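You operate a simulated robot arm through the tools that you are given. There is no shell and no other tool. Be economical: measure what you need, move in short steps, check, and stop when the job is done.

You run a simulated robot arm. Do the job below in one go: nothing can be reset, and whatever is moved stays where it is left.

TASK
Move both shelf pegs up to the HIGH holes and refit the board.
Fine: first set the small shelf board on the cork mat; each peg goes into the hole of its colour; the board ends on both pegs. Pinch, break and dent nothing; leave nothing switched on.

The check looks at the end state, three seconds after you hand in, the way a careful person would. Anything else that was tipped, shoved, dropped, spilled or broken makes it a failure.

THE ROBOT
A 6-joint arm with a two-finger parallel gripper, fixed in place. Base frame: the origin is at the foot of the arm, x ahead of it, y to its left, z up. Readings come in m, degrees, newtons and seconds.
With the tool pointing down near the work surface it reaches from about 0.46 to 0.88 m from the base axis. Its first joint turns from -115.0 to 115.0 degrees. Payload 4.2 kg.
Tool frame: the origin (TCP) lies between the finger pads and is the grasp point; the fingertips stand 0.023 m ahead of it; z points along the fingers, y is the line along which they close. The gripper opens to 0.094 m. The fingers are 0.038 m wide and 0.01 m thick; the gripper's body (0.054 by 0.096 m) begins 0.039 m behind the TCP.
Orientation is told as [roll, pitch, yaw] about the base's x, y, z axes, in that order, counted from this pose: with the fingers straight down and closing along the base's y, the tool's x points along the base's -x, its y along +y and its z along -z.

THE INTERFACE
- The arm moves only by the tool send_rows. Its argument "commands" is a list of rows, each a list of 3 entries, a list of its own where there are three numbers: the turn, a rotation vector about the tool's x, y, z in rad, then the shift along the tool's x, y, z in m, then the gripper command, from -1 (shut) to 1 (fully open), values between in proportion. In form: [[[wx, wy, wz], [dx, dy, dz], gripper], ...]. A call has 1 to 12 rows; each row is the pose to reach, as a shift and turn from the pose commanded when the call began, along the tool's axes at that moment. Rows are played at 5 a second. More than 0.05 m and 8.6 degrees between two rows, or a gripper value outside its range, and nothing of the call is played. A pose out of reach is approached as far as the arm can. The call stops where the force on the tool passes 40 N (or 10 N more than at its start, if that is more) or the arm is blocked; 0.2 s more then pass. Each finger travels about 0.108 m/s and halts on what it meets, pressing with about 45 N; the grip force reading is that of the motor and also rises with nothing between the fingers. The clock runs only during rows and for 0.2 s after the last one: add rows that repeat a pose to give the fingers time. The reply holds the time, the measured pose of the TCP, the force on the tool along the base axes, the opening and the grip force, in the units named above and with some noise.
- Cameras (640 x 400 px; columns grow to the right, rows downward): "scene" is fixed at [0.0497, 0.6502, 1.6165]; the picture's right is [-0.51, -0.86, 0.00], its down [-0.54, 0.33, -0.77] and it looks along [0.66, -0.40, -0.63] (base axes); focal length 370 px, centre (320, 200). "wrist" rides on the gripper at [-0.039, 0, -0.044] in the tool frame; the picture's right is [0.00, -1.00, 0.00], its down [0.97, 0.00, -0.24] and it looks along [0.24, 0.00, 0.97] (tool axes); focal length 218 px, centre (320, 200). There is no depth. A picture from a camera that has moved, and an enlarged one, comes with that camera's place and axes in the base frame and with its lens.
- camera(camera): a new picture of that camera. The clock stands still meanwhile.
- raise_lower(by): slides the trunk up (or, below 0, down) by that many m; the arm rides with it, the base frame stays. It gives what a move gives, with no picture.
- inspect(camera, box): a new picture of the part [left, top, right, bottom] of that camera's present view, enlarged. The clock stands still meanwhile.
- sign_off(): hands the job in; it is judged then, once.

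Work in short steps. Places have to be worked out from the pictures, the camera data and where the tool is seen: move nearer, look again, correct. Check each grasp and each placing, and mend what went wrong. You have 120 turns and 64 pictures in all, those below and enlarged ones among them. Open the gripper and draw the arm clear of the work before you hand the job in, unless the task says otherwise; then end with one line.

The tools are called after ">>>" as a command line: name --argument value ..., lists and objects as JSON in quotes. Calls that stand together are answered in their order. send_rows: Moves the arm, as the interface text tells. Its arguments: {"type":"object","properties":{"commands":{"type":"array","items":{"type":"array"}}},"required":["commands"]} The other tools are called the same way: raise_lower (by) slides the trunk up or down; camera (camera) takes a picture; inspect (camera, box) takes an enlarged picture of a part of a camera's view; sign_off () hands the job in.

At the start:

```text
time: 0.0
ee_pos: [0.4162, 0.1292, 1.3389]
orientation: [-0.1, -0.1, -0.2]
contact_force: [-0.7, 0.5, 0.1]
gripper_width: 0.0942
grip_force: 0.0
trunk travel left (down, up): [-0.925, 0.065]
```

scene: 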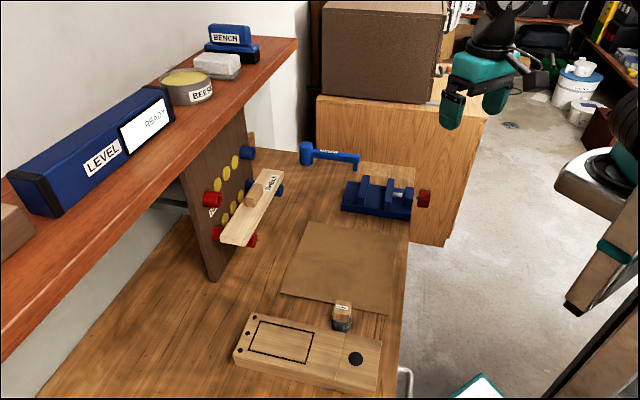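
wrist: 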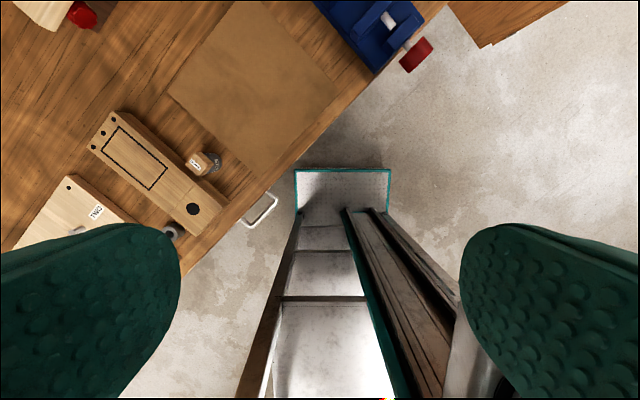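

The scene shows a pegboard with a shelf board on pegs; I'll enlarge that area to understand the holes and pegs.

>>> inspect --camera "scene" --box '[170, 120, 310, 290]'

>>> inspect --camera "scene" --box '[220, 130, 460, 400]'

```text
2.35 times, centred on (240, 205) of scene
camera zoom: at [0.0497, 0.6502, 1.6165], right [-0.51, -0.86, 0.0], down [-0.54, 0.33, -0.77], along [0.66, -0.4, -0.63], focal length 871 px, centre (508, 188)
```

zoom: 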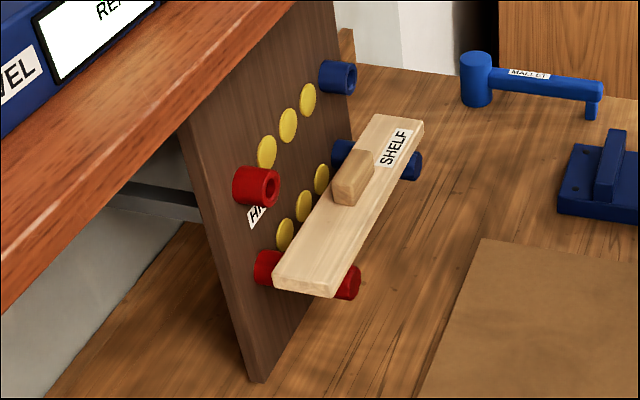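

```text
1.48 times, centred on (340, 265) of scene
camera zoom: at [0.0497, 0.6502, 1.6165], right [-0.51, -0.86, 0.0], down [-0.54, 0.33, -0.77], along [0.66, -0.4, -0.63], focal length 548 px, centre (290, 104)
```

zoom: 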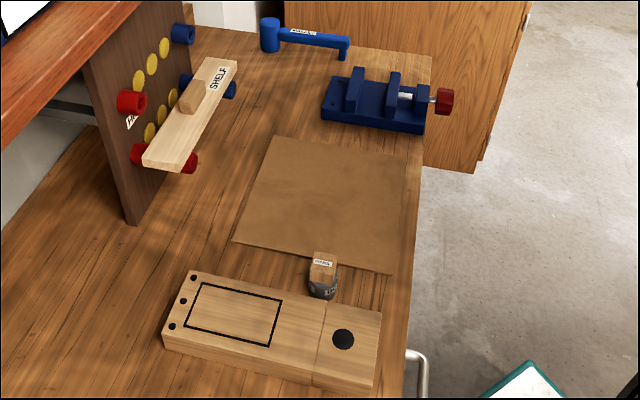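

I'll tilt the wrist toward the panel (+y) to see it frontally from another viewpoint.

>>> send_rows --commands '[[[-0.13, 0, 0], [-0.015, 0, 0], 1], [[-0.26, 0, 0], [-0.03, 0, 0], 1], [[-0.39, 0, 0], [-0.045, 0, 0], 1], [[-0.52, 0, 0], [-0.06, 0, 0], 1], [[-0.65, 0, 0], [-0.075, 0, 0], 1], [[-0.78, 0, 0], [-0.09, 0, 0], 1], [[-0.91, 0, 0], [-0.1, 0, 0], 1], [[-0.91, 0, 0], [-0.1, 0, 0], 1]]'

>>> camera --camera "wrist"

```text
time: 1.8
ee_pos: [0.5145, 0.1299, 1.3373]
orientation: [52.3, 0.0, 0.0]
contact_force: [0.4, -0.8, -0.1]
gripper_width: 0.0942
grip_force: 0.2
trunk travel left (down, up): [-0.925, 0.065]
```

```text
59 pictures are left
camera wrist: at [0.5541, 0.095, 1.3644], right [0.0, -0.61, -0.79], down [-0.97, -0.19, 0.15], along [-0.24, 0.77, -0.59], focal length 218 px, centre (320, 200)
```

wrist: 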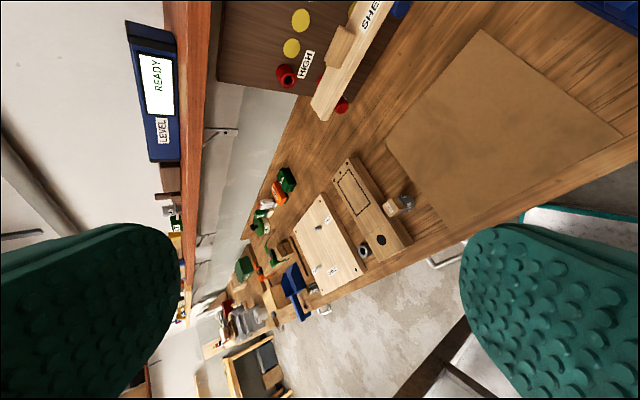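

The panel is further ahead, so I'll yaw the wrist clockwise toward it.

>>> send_rows --commands '[[[0, -0.102, 0.078], [0.01, 0, 0], 1], [[0, -0.203, 0.157], [0.02, 0, 0], 1], [[0, -0.305, 0.235], [0.03, 0, 0], 1], [[0, -0.406, 0.314], [0.04, 0, 0], 1], [[0, -0.508, 0.392], [0.05, 0, 0], 1], [[0, -0.61, 0.47], [0.05, 0, 0], 1], [[0, -0.711, 0.549], [0.05, 0, 0], 1], [[0, -0.711, 0.549], [0.05, 0, 0], 1]]'

>>> camera --camera "wrist"

```text
time: 3.6
ee_pos: [0.4865, 0.1525, 1.3601]
orientation: [52.2, -0.1, -51.5]
contact_force: [-0.3, -0.1, 0.0]
gripper_width: 0.0938
grip_force: 0.1
out of reach, approached as far as the arm can: row 3, 4, 5, 6, 7, 8
trunk travel left (down, up): [-0.925, 0.065]
```

```text
58 pictures are left
camera wrist: at [0.4838, 0.101, 1.3875], right [-0.48, -0.38, -0.79], down [-0.75, 0.64, 0.14], along [0.45, 0.66, -0.6], focal length 218 px, centre (320, 200)
```

wrist: 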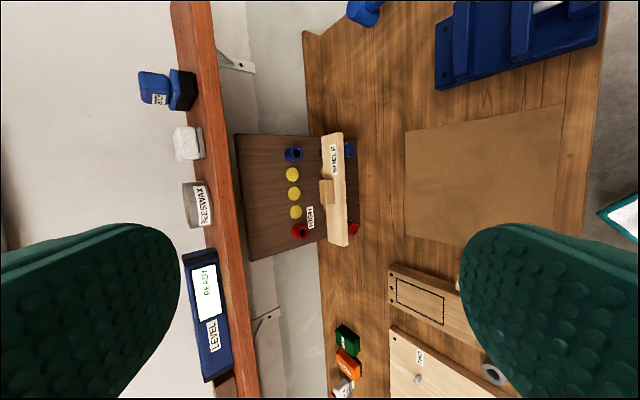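

Good frontal view; enlarge to get pixel positions for triangulation.

>>> inspect --camera "wrist" --box '[225, 110, 385, 270]'

```text
2.50 times, centred on (305, 190) of wrist
camera zoom: at [0.4838, 0.101, 1.3875], right [-0.48, -0.38, -0.79], down [-0.75, 0.64, 0.14], along [0.45, 0.66, -0.6], focal length 546 px, centre (358, 225)
```

zoom: 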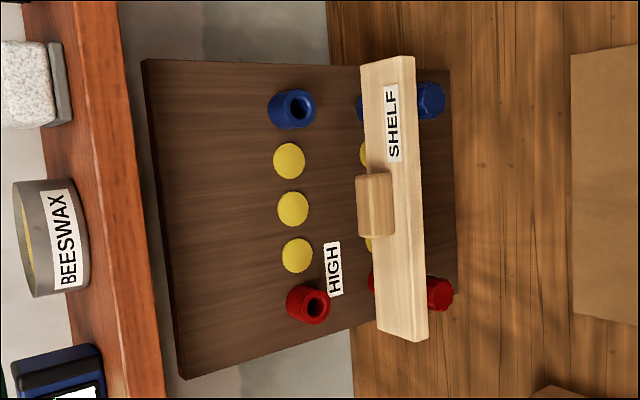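

Triangulation gives: high sockets' mouths at about red (.680,.521,1.117) and blue (.816,.385,1.118), peg ends red (.639,.478,1.008) and blue (.774,.344,1.007), panel normal at 45°, board block about (.725,.430,1.062), and the bench top nearer z≈.88 than .99. Now I'll turn the gripper so that the fingers close along the board, facing the panel, tilted down, and look again.

>>> send_rows --commands '[[[0, 0, -0.143], [0.004, 0, 0.014], 1], [[0, 0, -0.286], [0.008, 0.001, 0.028], 1], [[0, 0, -0.428], [0.011, 0.002, 0.042], 1], [[0, 0, -0.571], [0.015, 0.002, 0.056], 1], [[0, 0, -0.714], [0.018, 0.003, 0.07], 1], [[0, 0, -0.857], [0.022, 0.003, 0.084], 1], [[0, 0, -1.0], [0.026, 0.004, 0.098], 1], [[0, 0, -1.142], [0.03, 0.004, 0.112], 1], [[0, 0, -1.285], [0.033, 0.005, 0.126], 1], [[0, 0, -1.428], [0.037, 0.006, 0.14], 1], [[0, 0, -1.571], [0.041, 0.006, 0.154], 1], [[0, 0, -1.571], [0.041, 0.006, 0.154], 1]]'

>>> camera --camera "wrist"

```text
time: 6.2
ee_pos: [0.5596, 0.2633, 1.2687]
orientation: [-0.4, -52.1, 38.8]
contact_force: [0.0, 0.2, 0.9]
gripper_width: 0.094
grip_force: 0.0
trunk travel left (down, up): [-0.925, 0.065]
```

```text
56 pictures are left
camera wrist: at [0.5505, 0.2562, 1.326], right [0.62, -0.78, 0.0], down [-0.61, -0.49, -0.62], along [0.49, 0.38, -0.78], focal length 218 px, centre (320, 200)
```

wrist: 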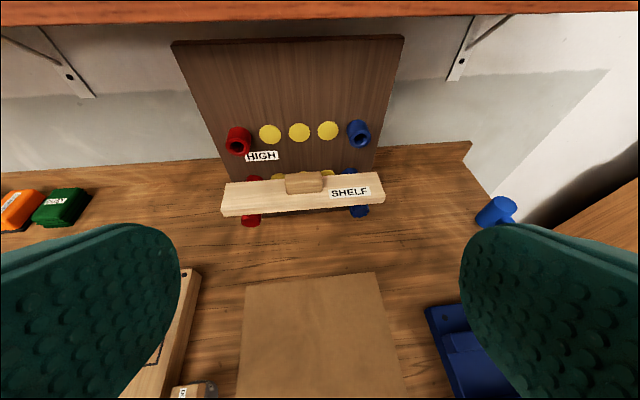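

Align yaw to 45° and move closer for a detailed look at the block and shelf underside.

>>> send_rows --commands '[[[-0.042, 0, -0.033], [-0.001, 0.005, 0.042], 1], [[-0.085, 0, -0.066], [-0.0025, 0.009, 0.083], 1], [[-0.085, 0, -0.066], [-0.0025, 0.009, 0.083], 1]]'

>>> camera --camera "wrist"

>>> inspect --camera "scene" --box '[170, 100, 330, 260]'

```text
time: 7.0
ee_pos: [0.6057, 0.3111, 1.2216]
orientation: [-0.2, -52.2, 45.0]
contact_force: [0.8, 0.1, 0.9]
gripper_width: 0.0942
grip_force: 0.1
trunk travel left (down, up): [-0.925, 0.065]
```

```text
55 pictures are left
camera wrist: at [0.598, 0.3037, 1.2788], right [0.7, -0.71, 0.0], down [-0.56, -0.55, -0.62], along [0.44, 0.43, -0.78], focal length 218 px, centre (320, 200)
```

wrist: 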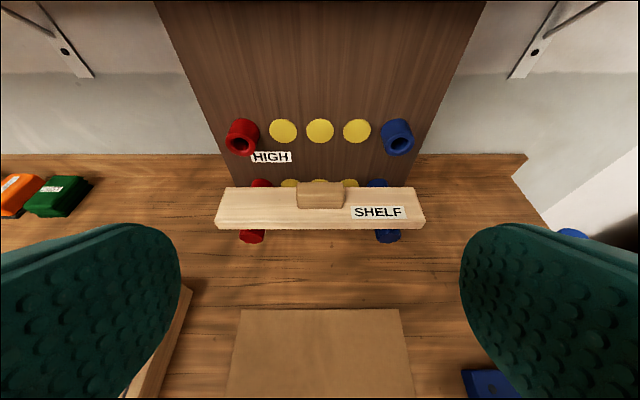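

```text
2.50 times, centred on (250, 180) of scene
camera zoom: at [0.0497, 0.6502, 1.6165], right [-0.51, -0.86, 0.0], down [-0.54, 0.33, -0.77], along [0.66, -0.4, -0.63], focal length 925 px, centre (495, 250)
```

zoom: 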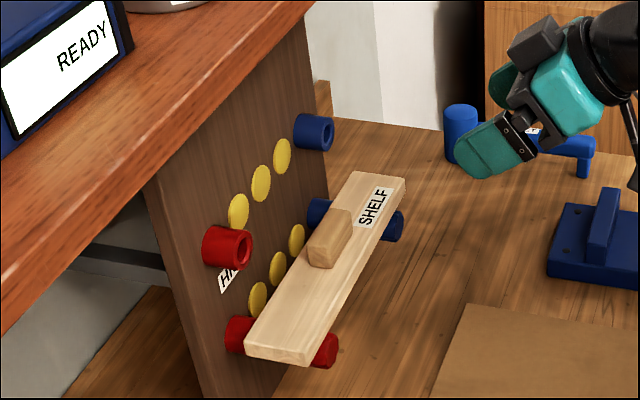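

Aligned on the midline (board centre at column 320). Zoom for block details.

>>> inspect --camera "wrist" --box '[200, 100, 440, 250]'

```text
2.67 times, centred on (320, 175) of wrist
camera zoom: at [0.598, 0.3037, 1.2788], right [0.7, -0.71, 0.0], down [-0.56, -0.55, -0.62], along [0.44, 0.43, -0.78], focal length 582 px, centre (320, 267)
```

zoom: 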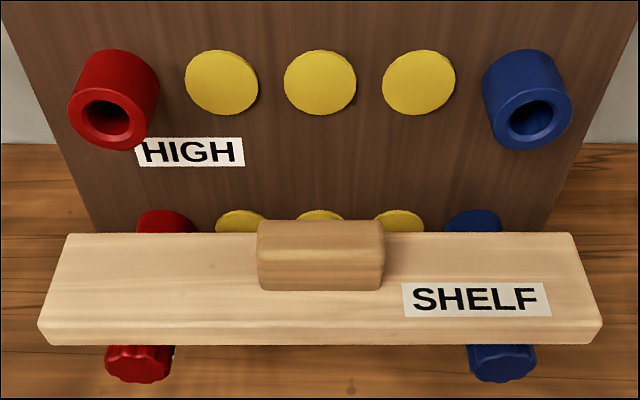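

Block measures about 60 mm wide, z 1.048–1.078, n (distance along panel normal) ≈.805–.823. I'll level the tool to 30° below horizontal and come to a pre-grasp in front of it.

>>> send_rows --commands '[[[0, -0.034, 0], [0.015, 0, 0.037], 1], [[0, -0.068, 0], [0.03, 0, 0.075], 1], [[0, -0.102, 0], [0.045, 0, 0.112], 1], [[0, -0.136, 0], [0.0592, 0, 0.1498], 1], [[0, -0.136, 0], [0.0592, 0, 0.1498], 1]]'

>>> camera --camera "wrist"

>>> inspect --camera "scene" --box '[170, 100, 330, 260]'

```text
time: 8.2
ee_pos: [0.6646, 0.3684, 1.0834]
orientation: [-0.3, -60.0, 45.0]
contact_force: [0.5, 0.6, -0.4]
gripper_width: 0.0938
grip_force: 0.0
trunk travel left (down, up): [-0.925, 0.065]
```

```text
52 pictures are left
camera wrist: at [0.6508, 0.355, 1.1372], right [0.7, -0.71, 0.0], down [-0.49, -0.49, -0.72], along [0.51, 0.51, -0.69], focal length 218 px, centre (320, 200)
```

wrist: 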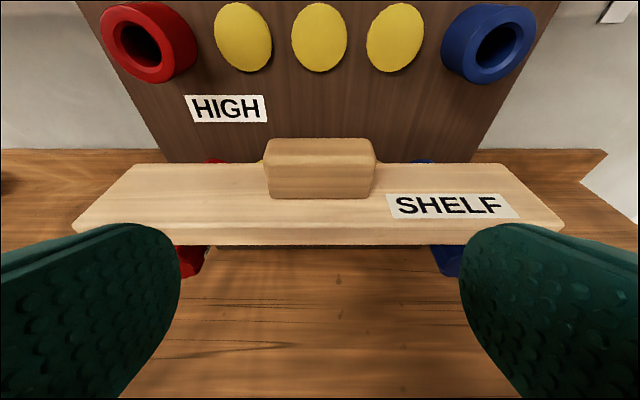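

```text
2.50 times, centred on (250, 180) of scene
camera zoom: at [0.0497, 0.6502, 1.6165], right [-0.51, -0.86, 0.0], down [-0.54, 0.33, -0.77], along [0.66, -0.4, -0.63], focal length 925 px, centre (495, 250)
```

zoom: 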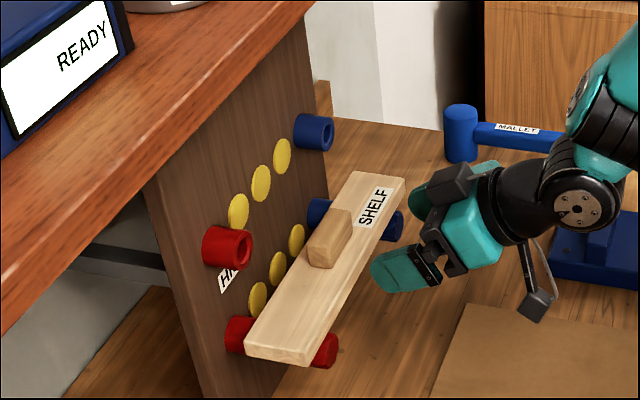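

Consistent estimates. Slide straight in so the fingers straddle the block (TCP n≈.806, z≈1.081).

>>> send_rows --commands '[[[0, 0, 0], [-0.012, 0, 0.0222], 1], [[0, 0, 0], [-0.024, 0, 0.0445], 1], [[0, 0, 0], [-0.0357, 0, 0.0667], 1], [[0, 0, 0], [-0.0357, 0, 0.0667], 1]]'

>>> camera --camera "wrist"

>>> inspect --camera "scene" --box '[190, 120, 330, 260]'

```text
time: 9.2
ee_pos: [0.7204, 0.4239, 1.0793]
orientation: [-0.3, -60.1, 45.0]
contact_force: [0.3, 0.2, 0.1]
gripper_width: 0.0942
grip_force: 0.0
trunk travel left (down, up): [-0.925, 0.065]
```

```text
50 pictures are left
camera wrist: at [0.7068, 0.4109, 1.1354], right [0.7, -0.71, 0.0], down [-0.49, -0.49, -0.72], along [0.51, 0.51, -0.69], focal length 218 px, centre (320, 200)
```

wrist: 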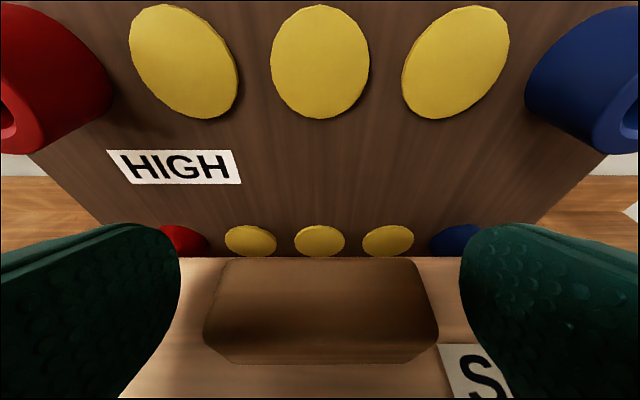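

```text
2.86 times, centred on (260, 190) of scene
camera zoom: at [0.0497, 0.6502, 1.6165], right [-0.51, -0.86, 0.0], down [-0.54, 0.33, -0.77], along [0.66, -0.4, -0.63], focal length 1058 px, centre (491, 229)
```

zoom: 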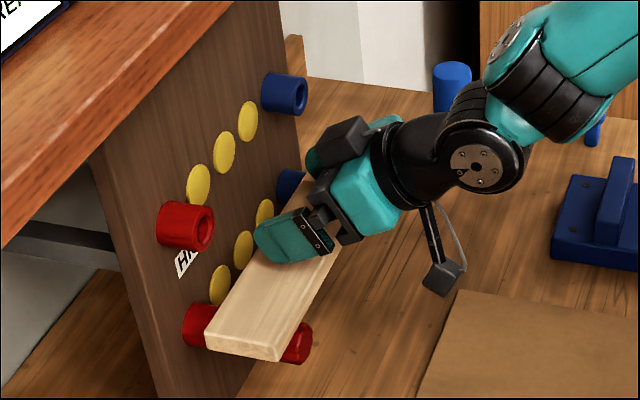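

Fingers straddle the block; close.

>>> send_rows --commands '[[[0, 0, 0], [0, 0, 0], 0.1], [[0, 0, 0], [0, 0, 0], 0.1], [[0, 0, 0], [0, 0, 0], 0.1], [[0, 0, 0], [0, 0, 0], 0.1]]'

```text
time: 10.2
ee_pos: [0.72, 0.4243, 1.0798]
orientation: [-0.3, -59.9, 45.0]
contact_force: [0.6, -0.4, 0.2]
gripper_width: 0.0596
grip_force: 45.5
trunk travel left (down, up): [-0.925, 0.065]
```

Gripped at 59.6 mm. Lift 25 mm straight up and check.

>>> send_rows --commands '[[[0, 0, 0], [-0.0087, 0, -0.005], 0.1], [[0, 0, 0], [-0.0173, 0, -0.01], 0.1], [[0, 0, 0], [-0.0217, 0, -0.0125], 0.1], [[0, 0, 0], [-0.0217, 0, -0.0125], 0.1]]'

>>> inspect --camera "scene" --box '[190, 120, 330, 260]'

```text
time: 11.2
ee_pos: [0.7186, 0.4225, 1.1053]
orientation: [-0.2, -59.8, 45.0]
contact_force: [0.1, -0.2, -1.9]
gripper_width: 0.0596
grip_force: 45.2
trunk travel left (down, up): [-0.925, 0.065]
```

```text
2.86 times, centred on (260, 190) of scene
camera zoom: at [0.0497, 0.6502, 1.6165], right [-0.51, -0.86, 0.0], down [-0.54, 0.33, -0.77], along [0.66, -0.4, -0.63], focal length 1058 px, centre (491, 229)
```

zoom: 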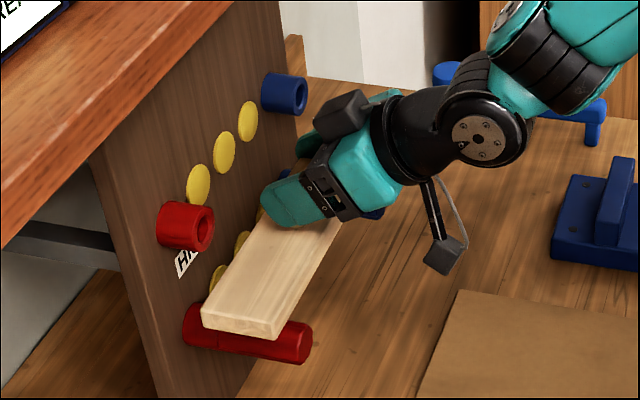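

Board lifted level. Retreat straight along the normal to above the mat.

>>> send_rows --commands '[[[0, 0, 0], [0.02, 0, -0.0346], 0.1], [[0, 0, 0], [0.04, 0, -0.0693], 0.1], [[0, 0, 0], [0.06, 0, -0.1039], 0.1], [[0, 0, 0], [0.08, 0, -0.1386], 0.1], [[0, 0, 0], [0.1, 0, -0.1732], 0.1], [[0, 0, 0], [0.111, 0, -0.192], 0.1], [[0, 0, 0], [0.111, 0, -0.192], 0.1]]'

>>> camera --camera "wrist"

>>> camera --camera "scene"

```text
time: 12.8
ee_pos: [0.5601, 0.2671, 1.1025]
orientation: [-0.3, -60.0, 45.0]
contact_force: [0.3, 0.7, -2.2]
gripper_width: 0.0596
grip_force: 44.6
trunk travel left (down, up): [-0.925, 0.065]
```

```text
47 pictures are left
camera wrist: at [0.5465, 0.2545, 1.159], right [0.7, -0.71, 0.0], down [-0.49, -0.49, -0.72], along [0.51, 0.51, -0.69], focal length 218 px, centre (320, 200)
```

wrist: 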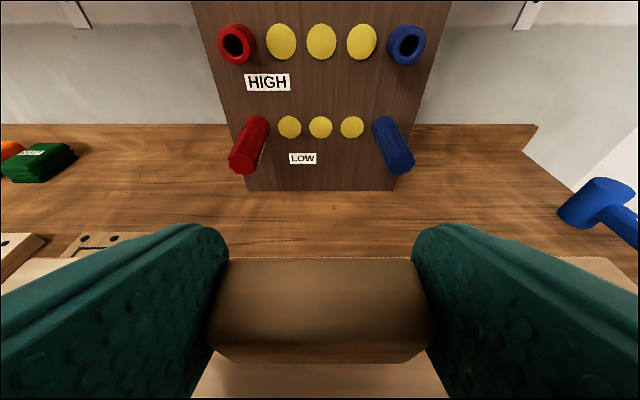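

```text
46 pictures are left
```

scene: 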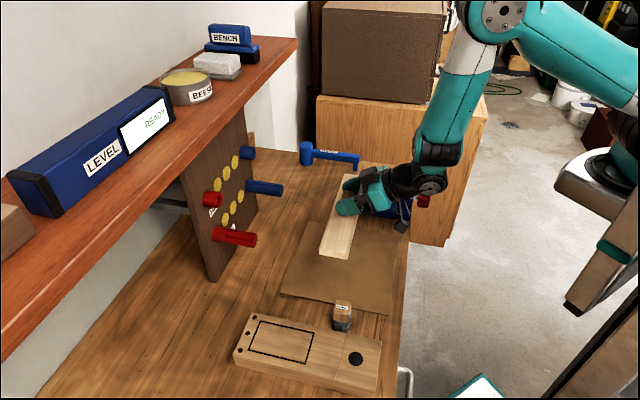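

Board is above the mat; inspect the exposed pegs from here.

>>> inspect --camera "wrist" --box '[200, 10, 440, 190]'

```text
2.22 times, centred on (320, 100) of wrist
camera zoom: at [0.5465, 0.2545, 1.159], right [0.7, -0.71, 0.0], down [-0.49, -0.49, -0.72], along [0.51, 0.51, -0.69], focal length 485 px, centre (320, 422)
```

zoom: 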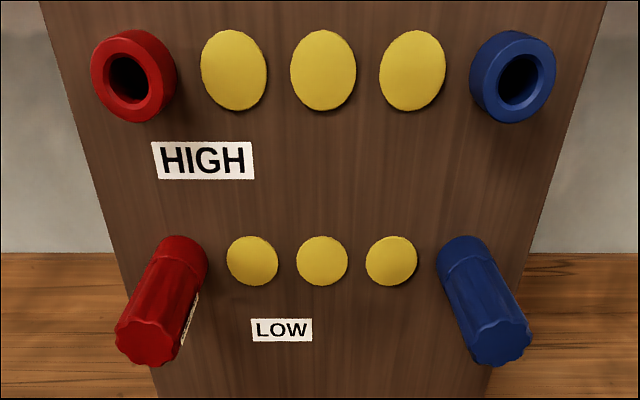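

A dark appendage hangs below the wrist; check how low it is before lowering.

>>> inspect --camera "scene" --box '[310, 130, 470, 260]'

```text
3.08 times, centred on (390, 195) of scene
camera zoom: at [0.0497, 0.6502, 1.6165], right [-0.51, -0.86, 0.0], down [-0.54, 0.33, -0.77], along [0.66, -0.4, -0.63], focal length 1139 px, centre (105, 215)
```

zoom: 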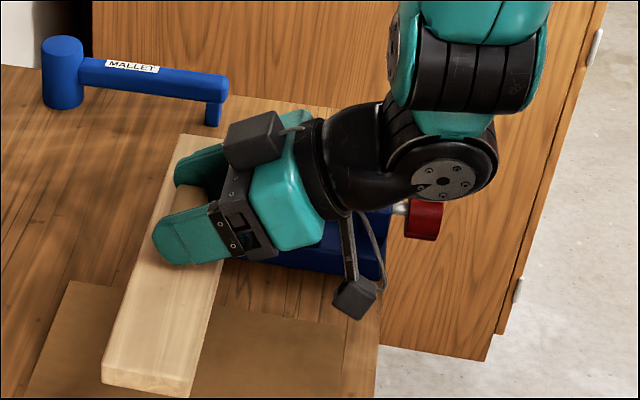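

The hanging box sits ~0.08 below the TCP and would touch the table before the board, but the table edge (n≈.432) is close: setting the board at n≈.537 (well within mat .462–.722) leaves the box hanging past the edge. Move back 55 mm.

>>> send_rows --commands '[[[0, 0, 0], [0.0138, 0, -0.0238], 0.1], [[0, 0, 0], [0.0275, 0, -0.0476], 0.1], [[0, 0, 0], [0.0275, 0, -0.0476], 0.1]]'

>>> inspect --camera "scene" --box '[290, 130, 450, 320]'

```text
time: 13.6
ee_pos: [0.5213, 0.2282, 1.1037]
orientation: [-0.4, -60.0, 45.1]
contact_force: [-0.7, 0.3, -1.8]
gripper_width: 0.0598
grip_force: 45.1
trunk travel left (down, up): [-0.925, 0.065]
```

```text
2.11 times, centred on (370, 225) of scene
camera zoom: at [0.0497, 0.6502, 1.6165], right [-0.51, -0.86, 0.0], down [-0.54, 0.33, -0.77], along [0.66, -0.4, -0.63], focal length 779 px, centre (215, 147)
```

zoom: 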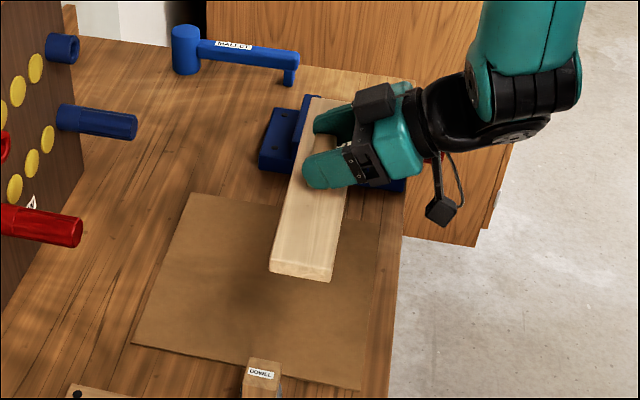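

Check the little dowel object near the mat's corner before lowering the board beside it.

>>> inspect --camera "scene" --box '[270, 240, 420, 350]'

```text
3.64 times, centred on (345, 295) of scene
camera zoom: at [0.0497, 0.6502, 1.6165], right [-0.51, -0.86, 0.0], down [-0.54, 0.33, -0.77], along [0.66, -0.4, -0.63], focal length 1346 px, centre (229, -146)
```

zoom: 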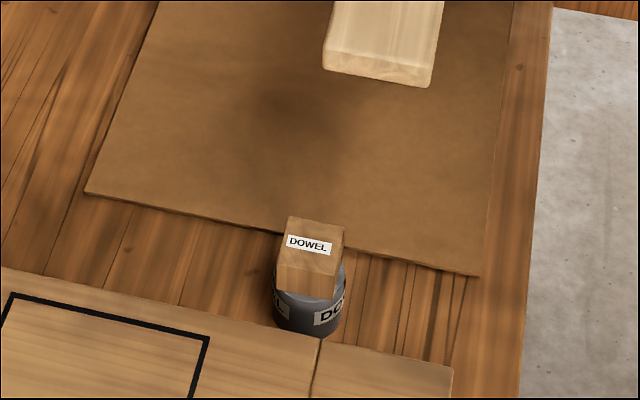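

Dowel clearance is ~17 mm; I'll shift the board 7 mm away (centres it on the mat) and descend 0.12.

>>> send_rows --commands '[[[0, 0, 0], [0.026, -0.004, 0.015], 0.1], [[0, 0, 0], [0.052, -0.007, 0.03], 0.1], [[0, 0, 0], [0.078, -0.007, 0.045], 0.1], [[0, 0, 0], [0.104, -0.007, 0.06], 0.1], [[0, 0, 0], [0.104, -0.007, 0.06], 0.1]]'

>>> inspect --camera "scene" --box '[270, 160, 450, 330]'

```text
time: 14.8
ee_pos: [0.5262, 0.2212, 0.985]
orientation: [-0.3, -60.0, 44.9]
contact_force: [-0.1, 0.6, -2.2]
gripper_width: 0.0594
grip_force: 45.0
trunk travel left (down, up): [-0.925, 0.065]
```

```text
2.35 times, centred on (360, 245) of scene
camera zoom: at [0.0497, 0.6502, 1.6165], right [-0.51, -0.86, 0.0], down [-0.54, 0.33, -0.77], along [0.66, -0.4, -0.63], focal length 871 px, centre (226, 94)
```

zoom: 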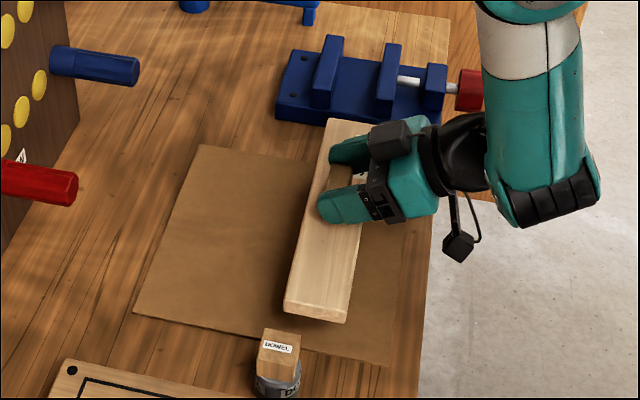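

Box clears the table edge. Descend a further 42 mm.

>>> send_rows --commands '[[[0, 0, 0], [0.0182, 0, 0.0105], 0.1], [[0, 0, 0], [0.0364, 0, 0.021], 0.1], [[0, 0, 0], [0.0364, 0, 0.021], 0.1]]'

>>> inspect --camera "scene" --box '[270, 160, 450, 330]'

```text
time: 15.6
ee_pos: [0.5259, 0.2227, 0.9419]
orientation: [-0.4, -60.0, 44.9]
contact_force: [0.7, -0.3, -1.9]
gripper_width: 0.0597
grip_force: 45.6
trunk travel left (down, up): [-0.925, 0.065]
```

```text
2.35 times, centred on (360, 245) of scene
camera zoom: at [0.0497, 0.6502, 1.6165], right [-0.51, -0.86, 0.0], down [-0.54, 0.33, -0.77], along [0.66, -0.4, -0.63], focal length 871 px, centre (226, 94)
```

zoom: 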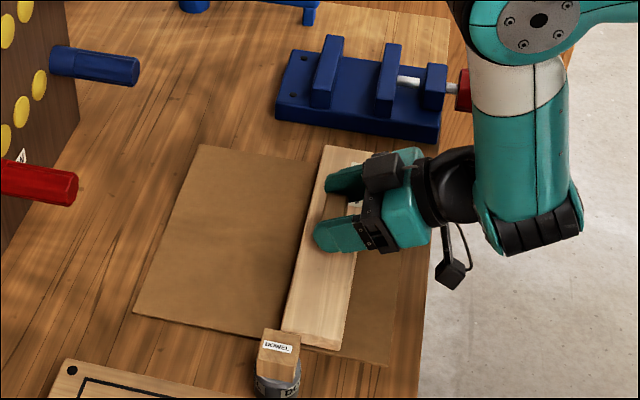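

Nearly down; lower in small steps.

>>> send_rows --commands '[[[0, 0, 0], [0.0026, 0, 0.0015], 0.1], [[0, 0, 0], [0.0052, 0, 0.003], 0.1], [[0, 0, 0], [0.0052, 0, 0.003], 0.1]]'

>>> send_rows --commands '[[[0, 0, 0], [0.0017, 0, 0.001], 0.1], [[0, 0, 0], [0.0035, 0, 0.002], 0.1], [[0, 0, 0], [0.0035, 0, 0.002], 0.1]]'

```text
time: 16.4
ee_pos: [0.5273, 0.2228, 0.9382]
orientation: [-0.2, -60.2, 44.9]
contact_force: [-0.6, -0.8, 10.1]
gripper_width: 0.0599
grip_force: 44.7
trunk travel left (down, up): [-0.925, 0.065]
```

```text
time: 16.9
ee_pos: [0.5283, 0.2246, 0.9369]
orientation: [-0.8, -60.5, 45.5]
contact_force: [-3.0, -7.0, 22.0]
gripper_width: 0.0597
grip_force: 44.8
trunk travel left (down, up): [-0.925, 0.065]
stopped in row 2: the force on the tool passed its limit (the readings are from after the stop); the commanded pose is now the measured one
```

Contact reached: board is on the mat. Open and look.

>>> send_rows --commands '[[[0, 0, 0], [-0.0017, 0, -0.001], 0.3], [[0, 0, 0], [-0.0017, 0, -0.001], 0.6], [[0, 0, 0], [-0.0017, 0, -0.001], 1], [[0, 0, 0], [-0.0017, 0, -0.001], 1], [[0, 0, 0], [-0.0017, 0, -0.001], 1]]'

>>> camera --camera "wrist"

>>> inspect --camera "scene" --box '[270, 160, 450, 330]'

```text
time: 18.1
ee_pos: [0.529, 0.2246, 0.9382]
orientation: [-0.6, -60.3, 45.3]
contact_force: [0.5, 0.7, -0.3]
gripper_width: 0.0944
grip_force: 0.1
trunk travel left (down, up): [-0.925, 0.065]
```

```text
39 pictures are left
camera wrist: at [0.5147, 0.211, 0.993], right [0.71, -0.71, 0.01], down [-0.49, -0.49, -0.72], along [0.52, 0.51, -0.69], focal length 218 px, centre (320, 200)
```

wrist: 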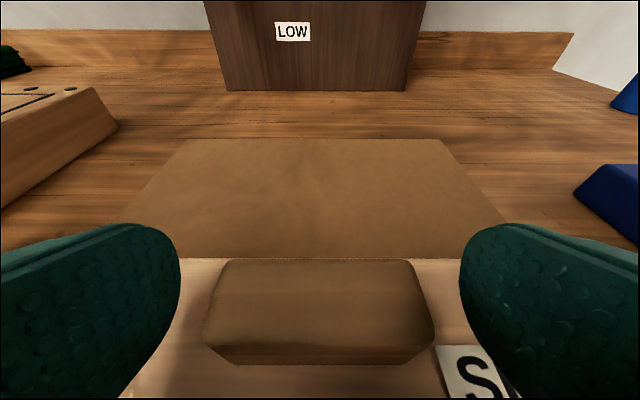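

```text
2.35 times, centred on (360, 245) of scene
camera zoom: at [0.0497, 0.6502, 1.6165], right [-0.51, -0.86, 0.0], down [-0.54, 0.33, -0.77], along [0.66, -0.4, -0.63], focal length 871 px, centre (226, 94)
```

zoom: 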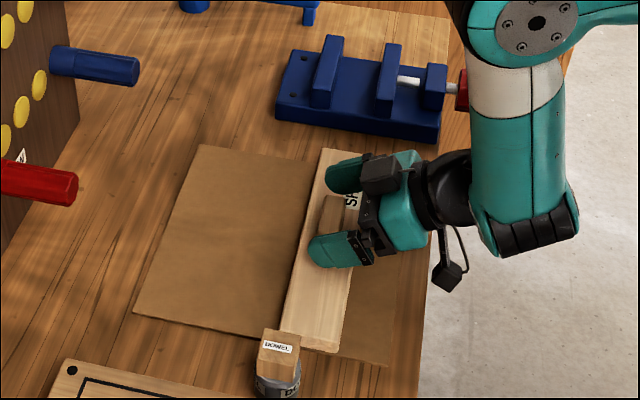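

Board set. Rise straight up, then travel to in front of the red peg.

>>> send_rows --commands '[[[0, 0, 0], [-0.0325, 0, -0.0188], 1], [[0, 0, 0], [-0.065, 0, -0.0375], 1], [[0, 0, 0], [-0.0975, 0, -0.0563], 1], [[0, 0, 0], [-0.13, 0, -0.075], 1], [[0, 0, 0], [-0.13, 0, -0.075], 1]]'

>>> send_rows --commands '[[[0, 0, 0], [-0.009, 0.02, 0.0356], 1], [[0, 0, 0], [-0.018, 0.041, 0.071], 1], [[0, 0, 0], [-0.027, 0.061, 0.107], 1], [[0, 0, 0], [-0.036, 0.082, 0.142], 1], [[0, 0, 0], [-0.045, 0.102, 0.178], 1], [[0, 0, 0], [-0.045, 0.102, 0.178], 1]]'

>>> camera --camera "wrist"

>>> camera --camera "scene"

```text
time: 19.3
ee_pos: [0.5274, 0.2237, 1.0895]
orientation: [-0.6, -60.3, 45.3]
contact_force: [0.9, -0.8, 0.2]
gripper_width: 0.094
grip_force: 0.1
trunk travel left (down, up): [-0.925, 0.065]
```

```text
time: 20.7
ee_pos: [0.5806, 0.4217, 1.038]
orientation: [-0.6, -60.4, 45.4]
contact_force: [0.8, 0.3, -0.6]
gripper_width: 0.0939
grip_force: 0.0
trunk travel left (down, up): [-0.925, 0.065]
```

```text
37 pictures are left
camera wrist: at [0.5671, 0.4079, 1.0936], right [0.71, -0.71, 0.01], down [-0.49, -0.49, -0.72], along [0.52, 0.51, -0.69], focal length 218 px, centre (320, 200)
```

wrist: 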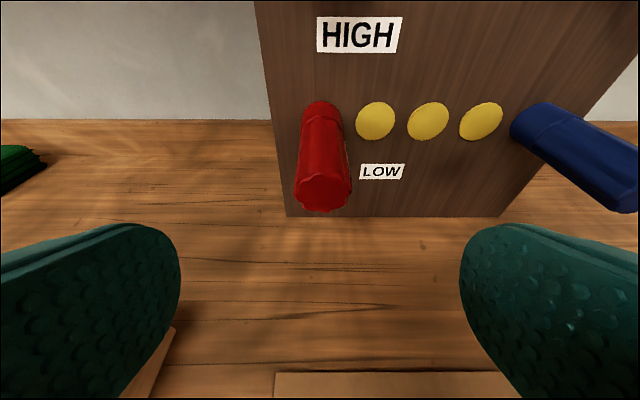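

```text
36 pictures are left
```

scene: 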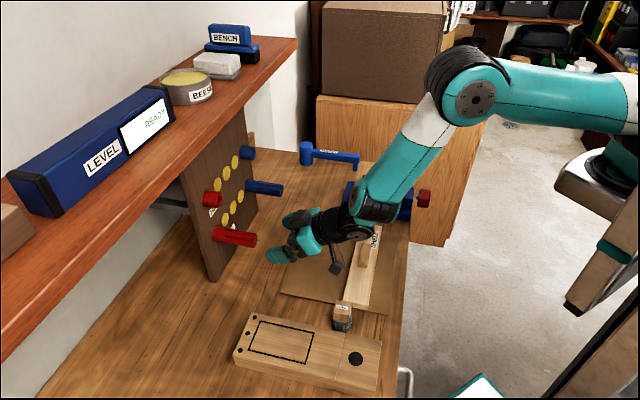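

Red peg is centred at tangent ≈.113, z≈1.011. Advance so the fingers straddle it at n≈.806.

>>> send_rows --commands '[[[0, 0, 0], [-0.008, -0.001, 0.0325], 1], [[0, 0, 0], [-0.0167, -0.001, 0.065], 1], [[0, 0, 0], [-0.0251, -0.001, 0.0975], 1], [[0, 0, 0], [-0.0251, -0.001, 0.0975], 1]]'

>>> camera --camera "wrist"

>>> inspect --camera "scene" --box '[190, 140, 330, 280]'

```text
time: 21.7
ee_pos: [0.6512, 0.4902, 1.0115]
orientation: [-0.6, -60.4, 45.4]
contact_force: [-0.7, -0.5, -0.3]
gripper_width: 0.094
grip_force: 0.1
trunk travel left (down, up): [-0.925, 0.065]
```

```text
35 pictures are left
camera wrist: at [0.6375, 0.4775, 1.0681], right [0.71, -0.71, 0.01], down [-0.49, -0.49, -0.72], along [0.52, 0.51, -0.69], focal length 218 px, centre (320, 200)
```

wrist: 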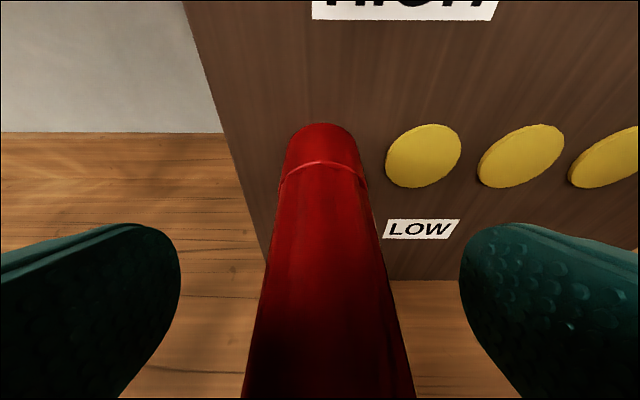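

```text
2.86 times, centred on (260, 210) of scene
camera zoom: at [0.0497, 0.6502, 1.6165], right [-0.51, -0.86, 0.0], down [-0.54, 0.33, -0.77], along [0.66, -0.4, -0.63], focal length 1058 px, centre (491, 171)
```

zoom: 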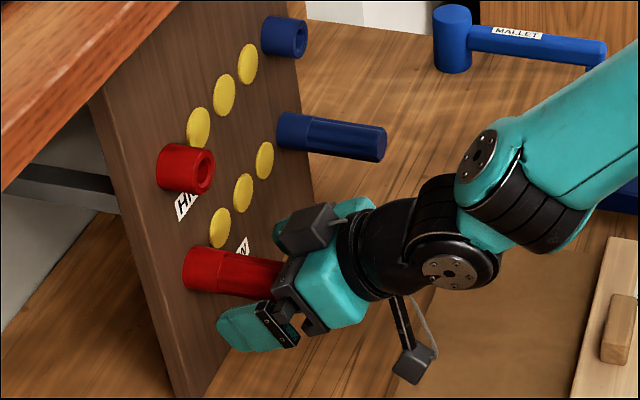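

Peg centred between the fingers. Close.

>>> send_rows --commands '[[[0, 0, 0], [0, 0, 0], -0.6], [[0, 0, 0], [0, 0, 0], -0.6], [[0, 0, 0], [0, 0, 0], -0.6], [[0, 0, 0], [0, 0, 0], -0.6], [[0, 0, 0], [0, 0, 0], -0.6]]'

```text
time: 22.9
ee_pos: [0.6518, 0.4897, 1.0123]
orientation: [-0.6, -60.3, 45.4]
contact_force: [-0.4, 0.9, -0.6]
gripper_width: 0.0326
grip_force: 45.3
trunk travel left (down, up): [-0.925, 0.065]
```

Gripped (32.6 mm). Pull back 60 mm along the normal.

>>> send_rows --commands '[[[0, 0, 0], [0.005, 0, -0.0087], -0.6], [[0, 0, 0], [0.0099, 0, -0.0174], -0.6], [[0, 0, 0], [0.0149, 0, -0.0261], -0.6], [[0, 0, 0], [0.0198, 0, -0.0347], -0.6], [[0, 0, 0], [0.0248, 0, -0.0434], -0.6], [[0, 0, 0], [0.0297, 0, -0.0521], -0.6], [[0, 0, 0], [0.0297, 0, -0.0521], -0.6]]'

>>> camera --camera "wrist"

>>> inspect --camera "scene" --box '[190, 140, 330, 280]'

```text
time: 24.5
ee_pos: [0.6066, 0.4462, 1.0108]
orientation: [-0.6, -60.4, 45.3]
contact_force: [0.5, 0.3, -0.3]
gripper_width: 0.0329
grip_force: 45.1
trunk travel left (down, up): [-0.925, 0.065]
```

```text
33 pictures are left
camera wrist: at [0.5937, 0.4329, 1.0668], right [0.71, -0.71, 0.01], down [-0.49, -0.49, -0.72], along [0.52, 0.51, -0.69], focal length 218 px, centre (320, 200)
```

wrist: 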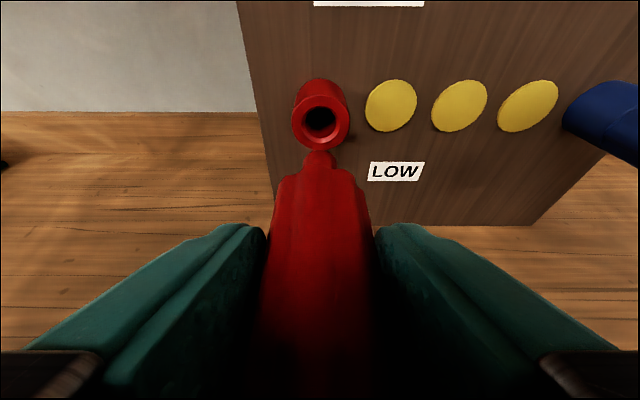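

```text
2.86 times, centred on (260, 210) of scene
camera zoom: at [0.0497, 0.6502, 1.6165], right [-0.51, -0.86, 0.0], down [-0.54, 0.33, -0.77], along [0.66, -0.4, -0.63], focal length 1058 px, centre (491, 171)
```

zoom: 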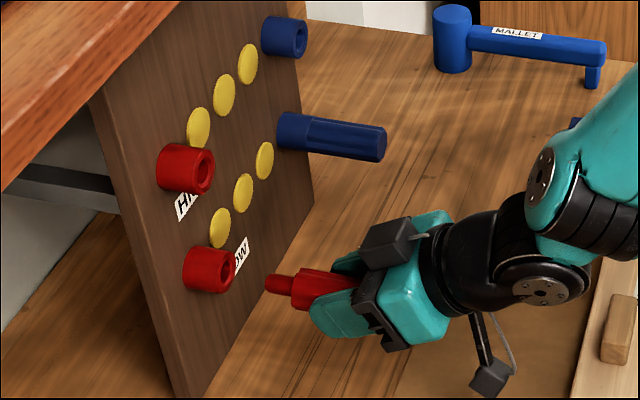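

Peg is out cleanly, shank ~30 mm. Raise 104 mm to the high row and check alignment.

>>> send_rows --commands '[[[0, 0, 0], [-0.0226, 0, -0.0129], -0.6], [[0, 0, 0], [-0.0452, 0, -0.0257], -0.6], [[0, 0, 0], [-0.0677, 0, -0.0386], -0.6], [[0, 0, 0], [-0.0903, 0, -0.0515], -0.6], [[0, 0, 0], [-0.0903, 0, -0.0515], -0.6]]'

>>> camera --camera "wrist"

>>> inspect --camera "scene" --box '[200, 150, 290, 230]'

```text
time: 25.7
ee_pos: [0.6068, 0.4476, 1.1148]
orientation: [-0.6, -60.3, 45.4]
contact_force: [0.3, 0.4, -0.3]
gripper_width: 0.0325
grip_force: 45.1
trunk travel left (down, up): [-0.925, 0.065]
```

```text
31 pictures are left
camera wrist: at [0.5935, 0.4334, 1.1701], right [0.71, -0.71, 0.01], down [-0.49, -0.49, -0.72], along [0.52, 0.51, -0.69], focal length 218 px, centre (320, 200)
```

wrist: 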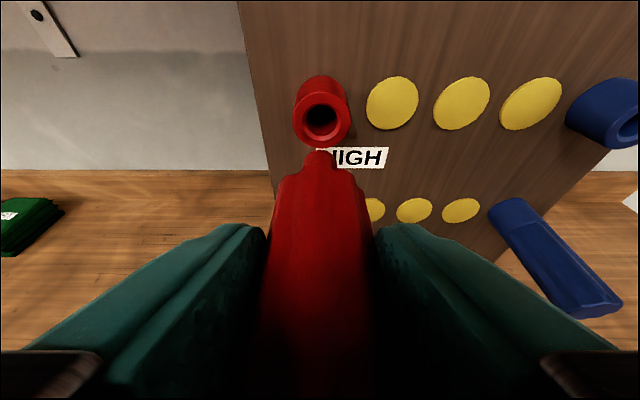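

```text
5.00 times, centred on (245, 190) of scene
camera zoom: at [0.0497, 0.6502, 1.6165], right [-0.51, -0.86, 0.0], down [-0.54, 0.33, -0.77], along [0.66, -0.4, -0.63], focal length 1851 px, centre (695, 250)
```

zoom: 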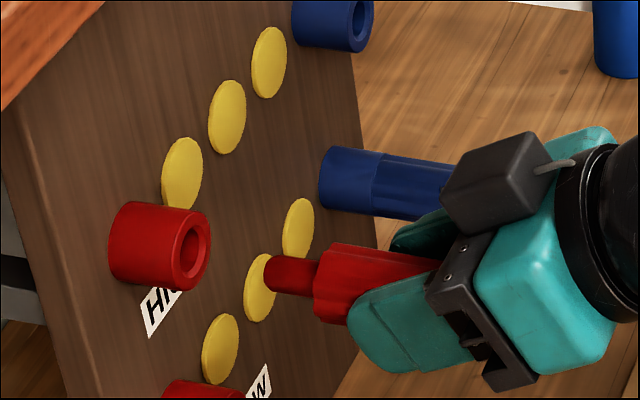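

High hole appears ~2 mm higher than my pose; zoom to measure precisely.

>>> inspect --camera "wrist" --box '[260, 60, 380, 180]'

```text
3.33 times, centred on (320, 120) of wrist
camera zoom: at [0.5935, 0.4334, 1.1701], right [0.71, -0.71, 0.01], down [-0.49, -0.49, -0.72], along [0.52, 0.51, -0.69], focal length 728 px, centre (320, 467)
```

zoom: 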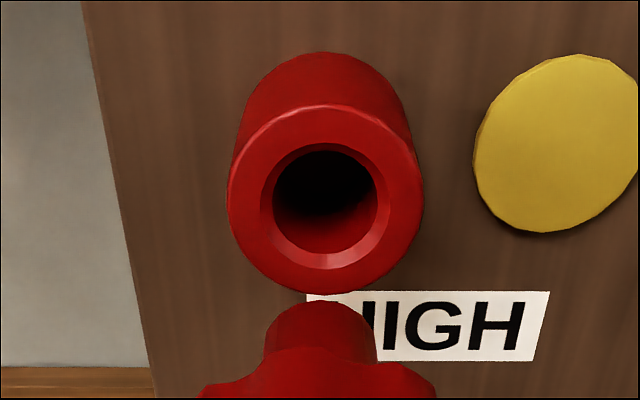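

Correction: up ~1.9 mm, tangent +1.1 mm. Advance to just short of the mouth and recheck.

>>> send_rows --commands '[[[0, 0, 0], [-0.0085, -0.0011, 0.0112], -0.6], [[0, 0, 0], [-0.0155, -0.0011, 0.0234], -0.6], [[0, 0, 0], [-0.0155, -0.0011, 0.0234], -0.6]]'

>>> inspect --camera "wrist" --box '[260, 60, 380, 180]'

>>> inspect --camera "scene" --box '[200, 160, 260, 220]'

```text
time: 26.5
ee_pos: [0.628, 0.466, 1.1167]
orientation: [-0.6, -60.3, 45.4]
contact_force: [-0.3, -0.7, -0.5]
gripper_width: 0.0327
grip_force: 45.1
trunk travel left (down, up): [-0.925, 0.065]
```

```text
3.33 times, centred on (320, 120) of wrist
camera zoom: at [0.614, 0.4524, 1.1721], right [0.71, -0.71, 0.01], down [-0.49, -0.49, -0.72], along [0.52, 0.51, -0.69], focal length 728 px, centre (320, 467)
```

zoom: 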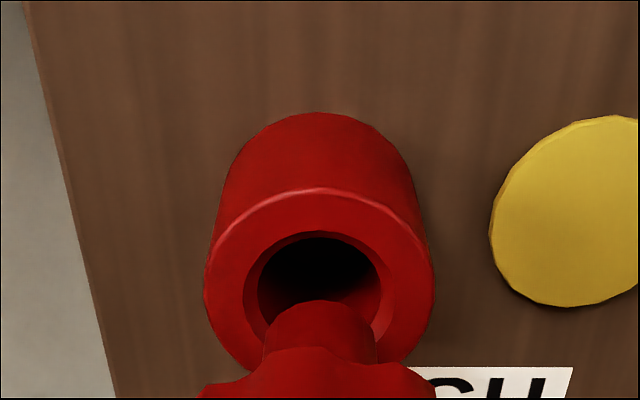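

```text
6.67 times, centred on (230, 190) of scene
camera zoom: at [0.0497, 0.6502, 1.6165], right [-0.51, -0.86, 0.0], down [-0.54, 0.33, -0.77], along [0.66, -0.4, -0.63], focal length 2467 px, centre (920, 267)
```

zoom: 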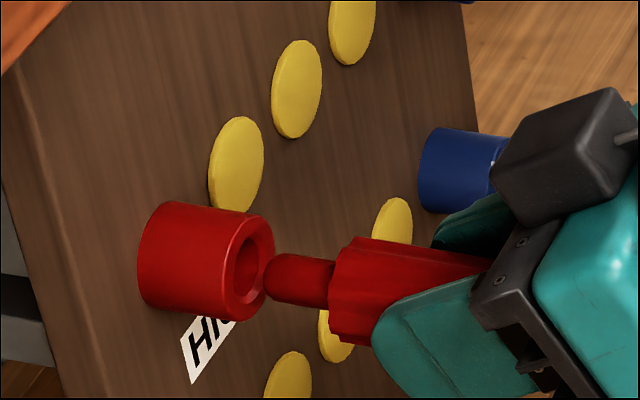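

Tangentially centred; still ~1 mm low. Raise 1 mm and enter gently.

>>> send_rows --commands '[[[0, 0, 0], [-0.0029, 0, 0.003], -0.6], [[0, 0, 0], [-0.0049, 0, 0.0065], -0.6], [[0, 0, 0], [-0.0069, 0, 0.01], -0.6], [[0, 0, 0], [-0.0069, 0, 0.01], -0.6]]'

>>> inspect --camera "scene" --box '[200, 160, 260, 220]'

```text
time: 27.5
ee_pos: [0.6371, 0.4745, 1.1172]
orientation: [-0.6, -60.3, 45.5]
contact_force: [0.4, 0.4, -1.1]
gripper_width: 0.0328
grip_force: 45.2
trunk travel left (down, up): [-0.925, 0.065]
```

```text
6.67 times, centred on (230, 190) of scene
camera zoom: at [0.0497, 0.6502, 1.6165], right [-0.51, -0.86, 0.0], down [-0.54, 0.33, -0.77], along [0.66, -0.4, -0.63], focal length 2467 px, centre (920, 267)
```

zoom: 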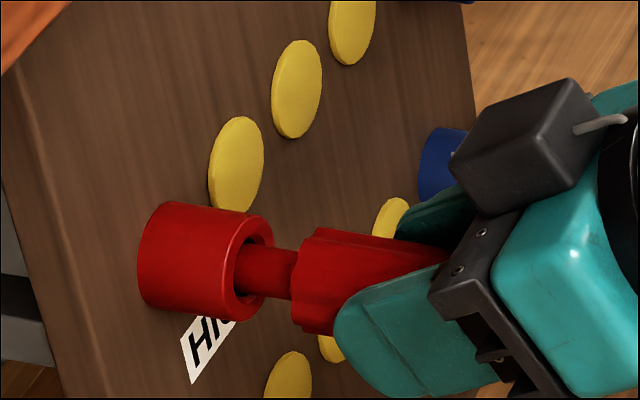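

Tip has entered without force. Continue the remaining ~21 mm slowly.

>>> send_rows --commands '[[[0, 0, 0], [-0.002, 0, 0.0035], -0.6], [[0, 0, 0], [-0.004, 0, 0.0069], -0.6], [[0, 0, 0], [-0.0059, 0, 0.0104], -0.6], [[0, 0, 0], [-0.0079, 0, 0.0139], -0.6], [[0, 0, 0], [-0.0094, 0, 0.0165], -0.6], [[0, 0, 0], [-0.0094, 0, 0.0165], -0.6]]'

>>> inspect --camera "scene" --box '[200, 160, 260, 220]'

```text
time: 28.9
ee_pos: [0.6505, 0.4883, 1.1175]
orientation: [-0.7, -60.3, 45.5]
contact_force: [0.0, -0.9, 0.1]
gripper_width: 0.0324
grip_force: 44.7
trunk travel left (down, up): [-0.925, 0.065]
```

```text
6.67 times, centred on (230, 190) of scene
camera zoom: at [0.0497, 0.6502, 1.6165], right [-0.51, -0.86, 0.0], down [-0.54, 0.33, -0.77], along [0.66, -0.4, -0.63], focal length 2467 px, centre (920, 267)
```

zoom: 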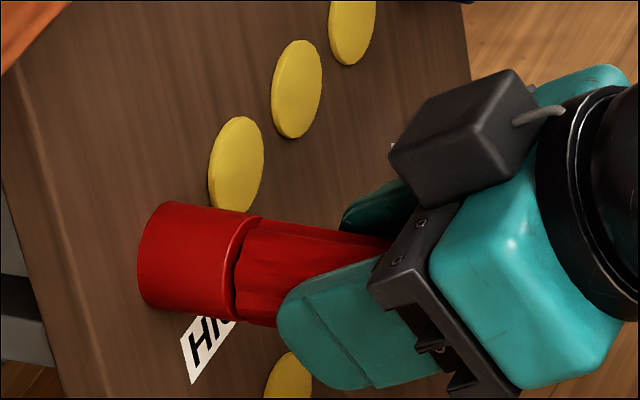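

Nearly seated; press the last couple of mm until contact.

>>> send_rows --commands '[[[0, 0, 0], [-0.0005, 0, 0.0009], -0.6], [[0, 0, 0], [-0.001, 0, 0.0017], -0.6], [[0, 0, 0], [-0.0015, 0, 0.0026], -0.6], [[0, 0, 0], [-0.0015, 0, 0.0026], -0.6]]'

>>> inspect --camera "wrist" --box '[260, 80, 380, 200]'

```text
time: 29.9
ee_pos: [0.6522, 0.4892, 1.1184]
orientation: [-0.5, -60.3, 45.5]
contact_force: [-2.5, -2.8, 0.0]
gripper_width: 0.0324
grip_force: 45.4
trunk travel left (down, up): [-0.925, 0.065]
```

```text
3.33 times, centred on (320, 140) of wrist
camera zoom: at [0.6383, 0.4766, 1.1732], right [0.71, -0.71, 0.01], down [-0.49, -0.49, -0.72], along [0.52, 0.51, -0.69], focal length 728 px, centre (320, 400)
```

zoom: 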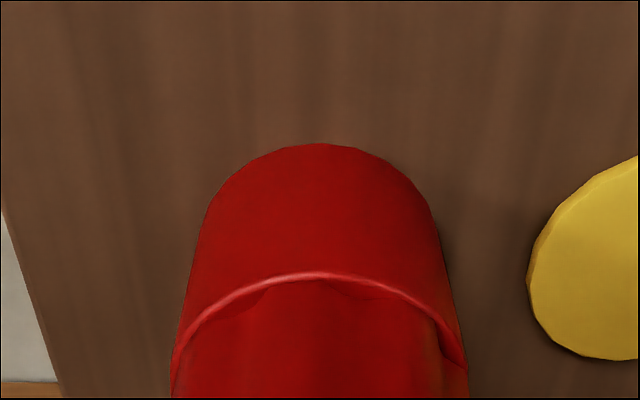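

Seated with light contact. Open and back off along the normal.

>>> send_rows --commands '[[[0, 0, 0], [0, 0, 0], 0], [[0, 0, 0], [0, 0, 0], 0.5], [[0, 0, 0], [0, 0, 0], 1], [[0, 0, 0], [0, 0, 0], 1], [[0, 0, 0], [0, 0, 0], 1]]'

>>> send_rows --commands '[[[0, 0, 0], [0.0149, 0, -0.0261], 1], [[0, 0, 0], [0.0297, 0, -0.0521], 1], [[0, 0, 0], [0.0496, 0, -0.0869], 1], [[0, 0, 0], [0.0496, 0, -0.0869], 1]]'

>>> camera --camera "wrist"

```text
time: 31.1
ee_pos: [0.6524, 0.4896, 1.1178]
orientation: [-0.6, -60.3, 45.4]
contact_force: [0.3, -0.6, -1.0]
gripper_width: 0.0941
grip_force: 0.1
trunk travel left (down, up): [-0.925, 0.065]
```

```text
time: 32.1
ee_pos: [0.5809, 0.4193, 1.1183]
orientation: [-0.6, -60.4, 45.4]
contact_force: [0.8, -0.6, 0.8]
gripper_width: 0.0938
grip_force: 0.1
trunk travel left (down, up): [-0.925, 0.065]
```

```text
23 pictures are left
camera wrist: at [0.5678, 0.4058, 1.1743], right [0.71, -0.71, 0.01], down [-0.49, -0.49, -0.72], along [0.52, 0.51, -0.69], focal length 218 px, centre (320, 200)
```

wrist: 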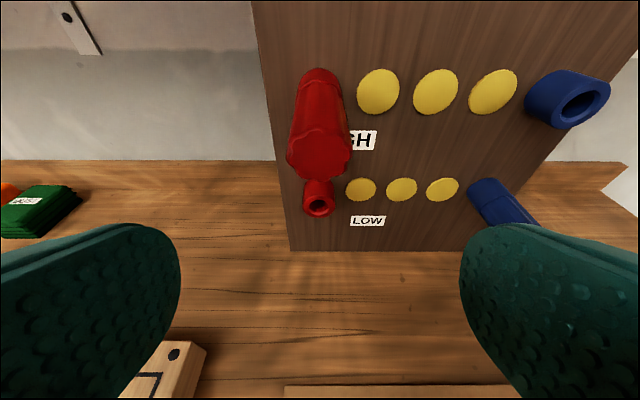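

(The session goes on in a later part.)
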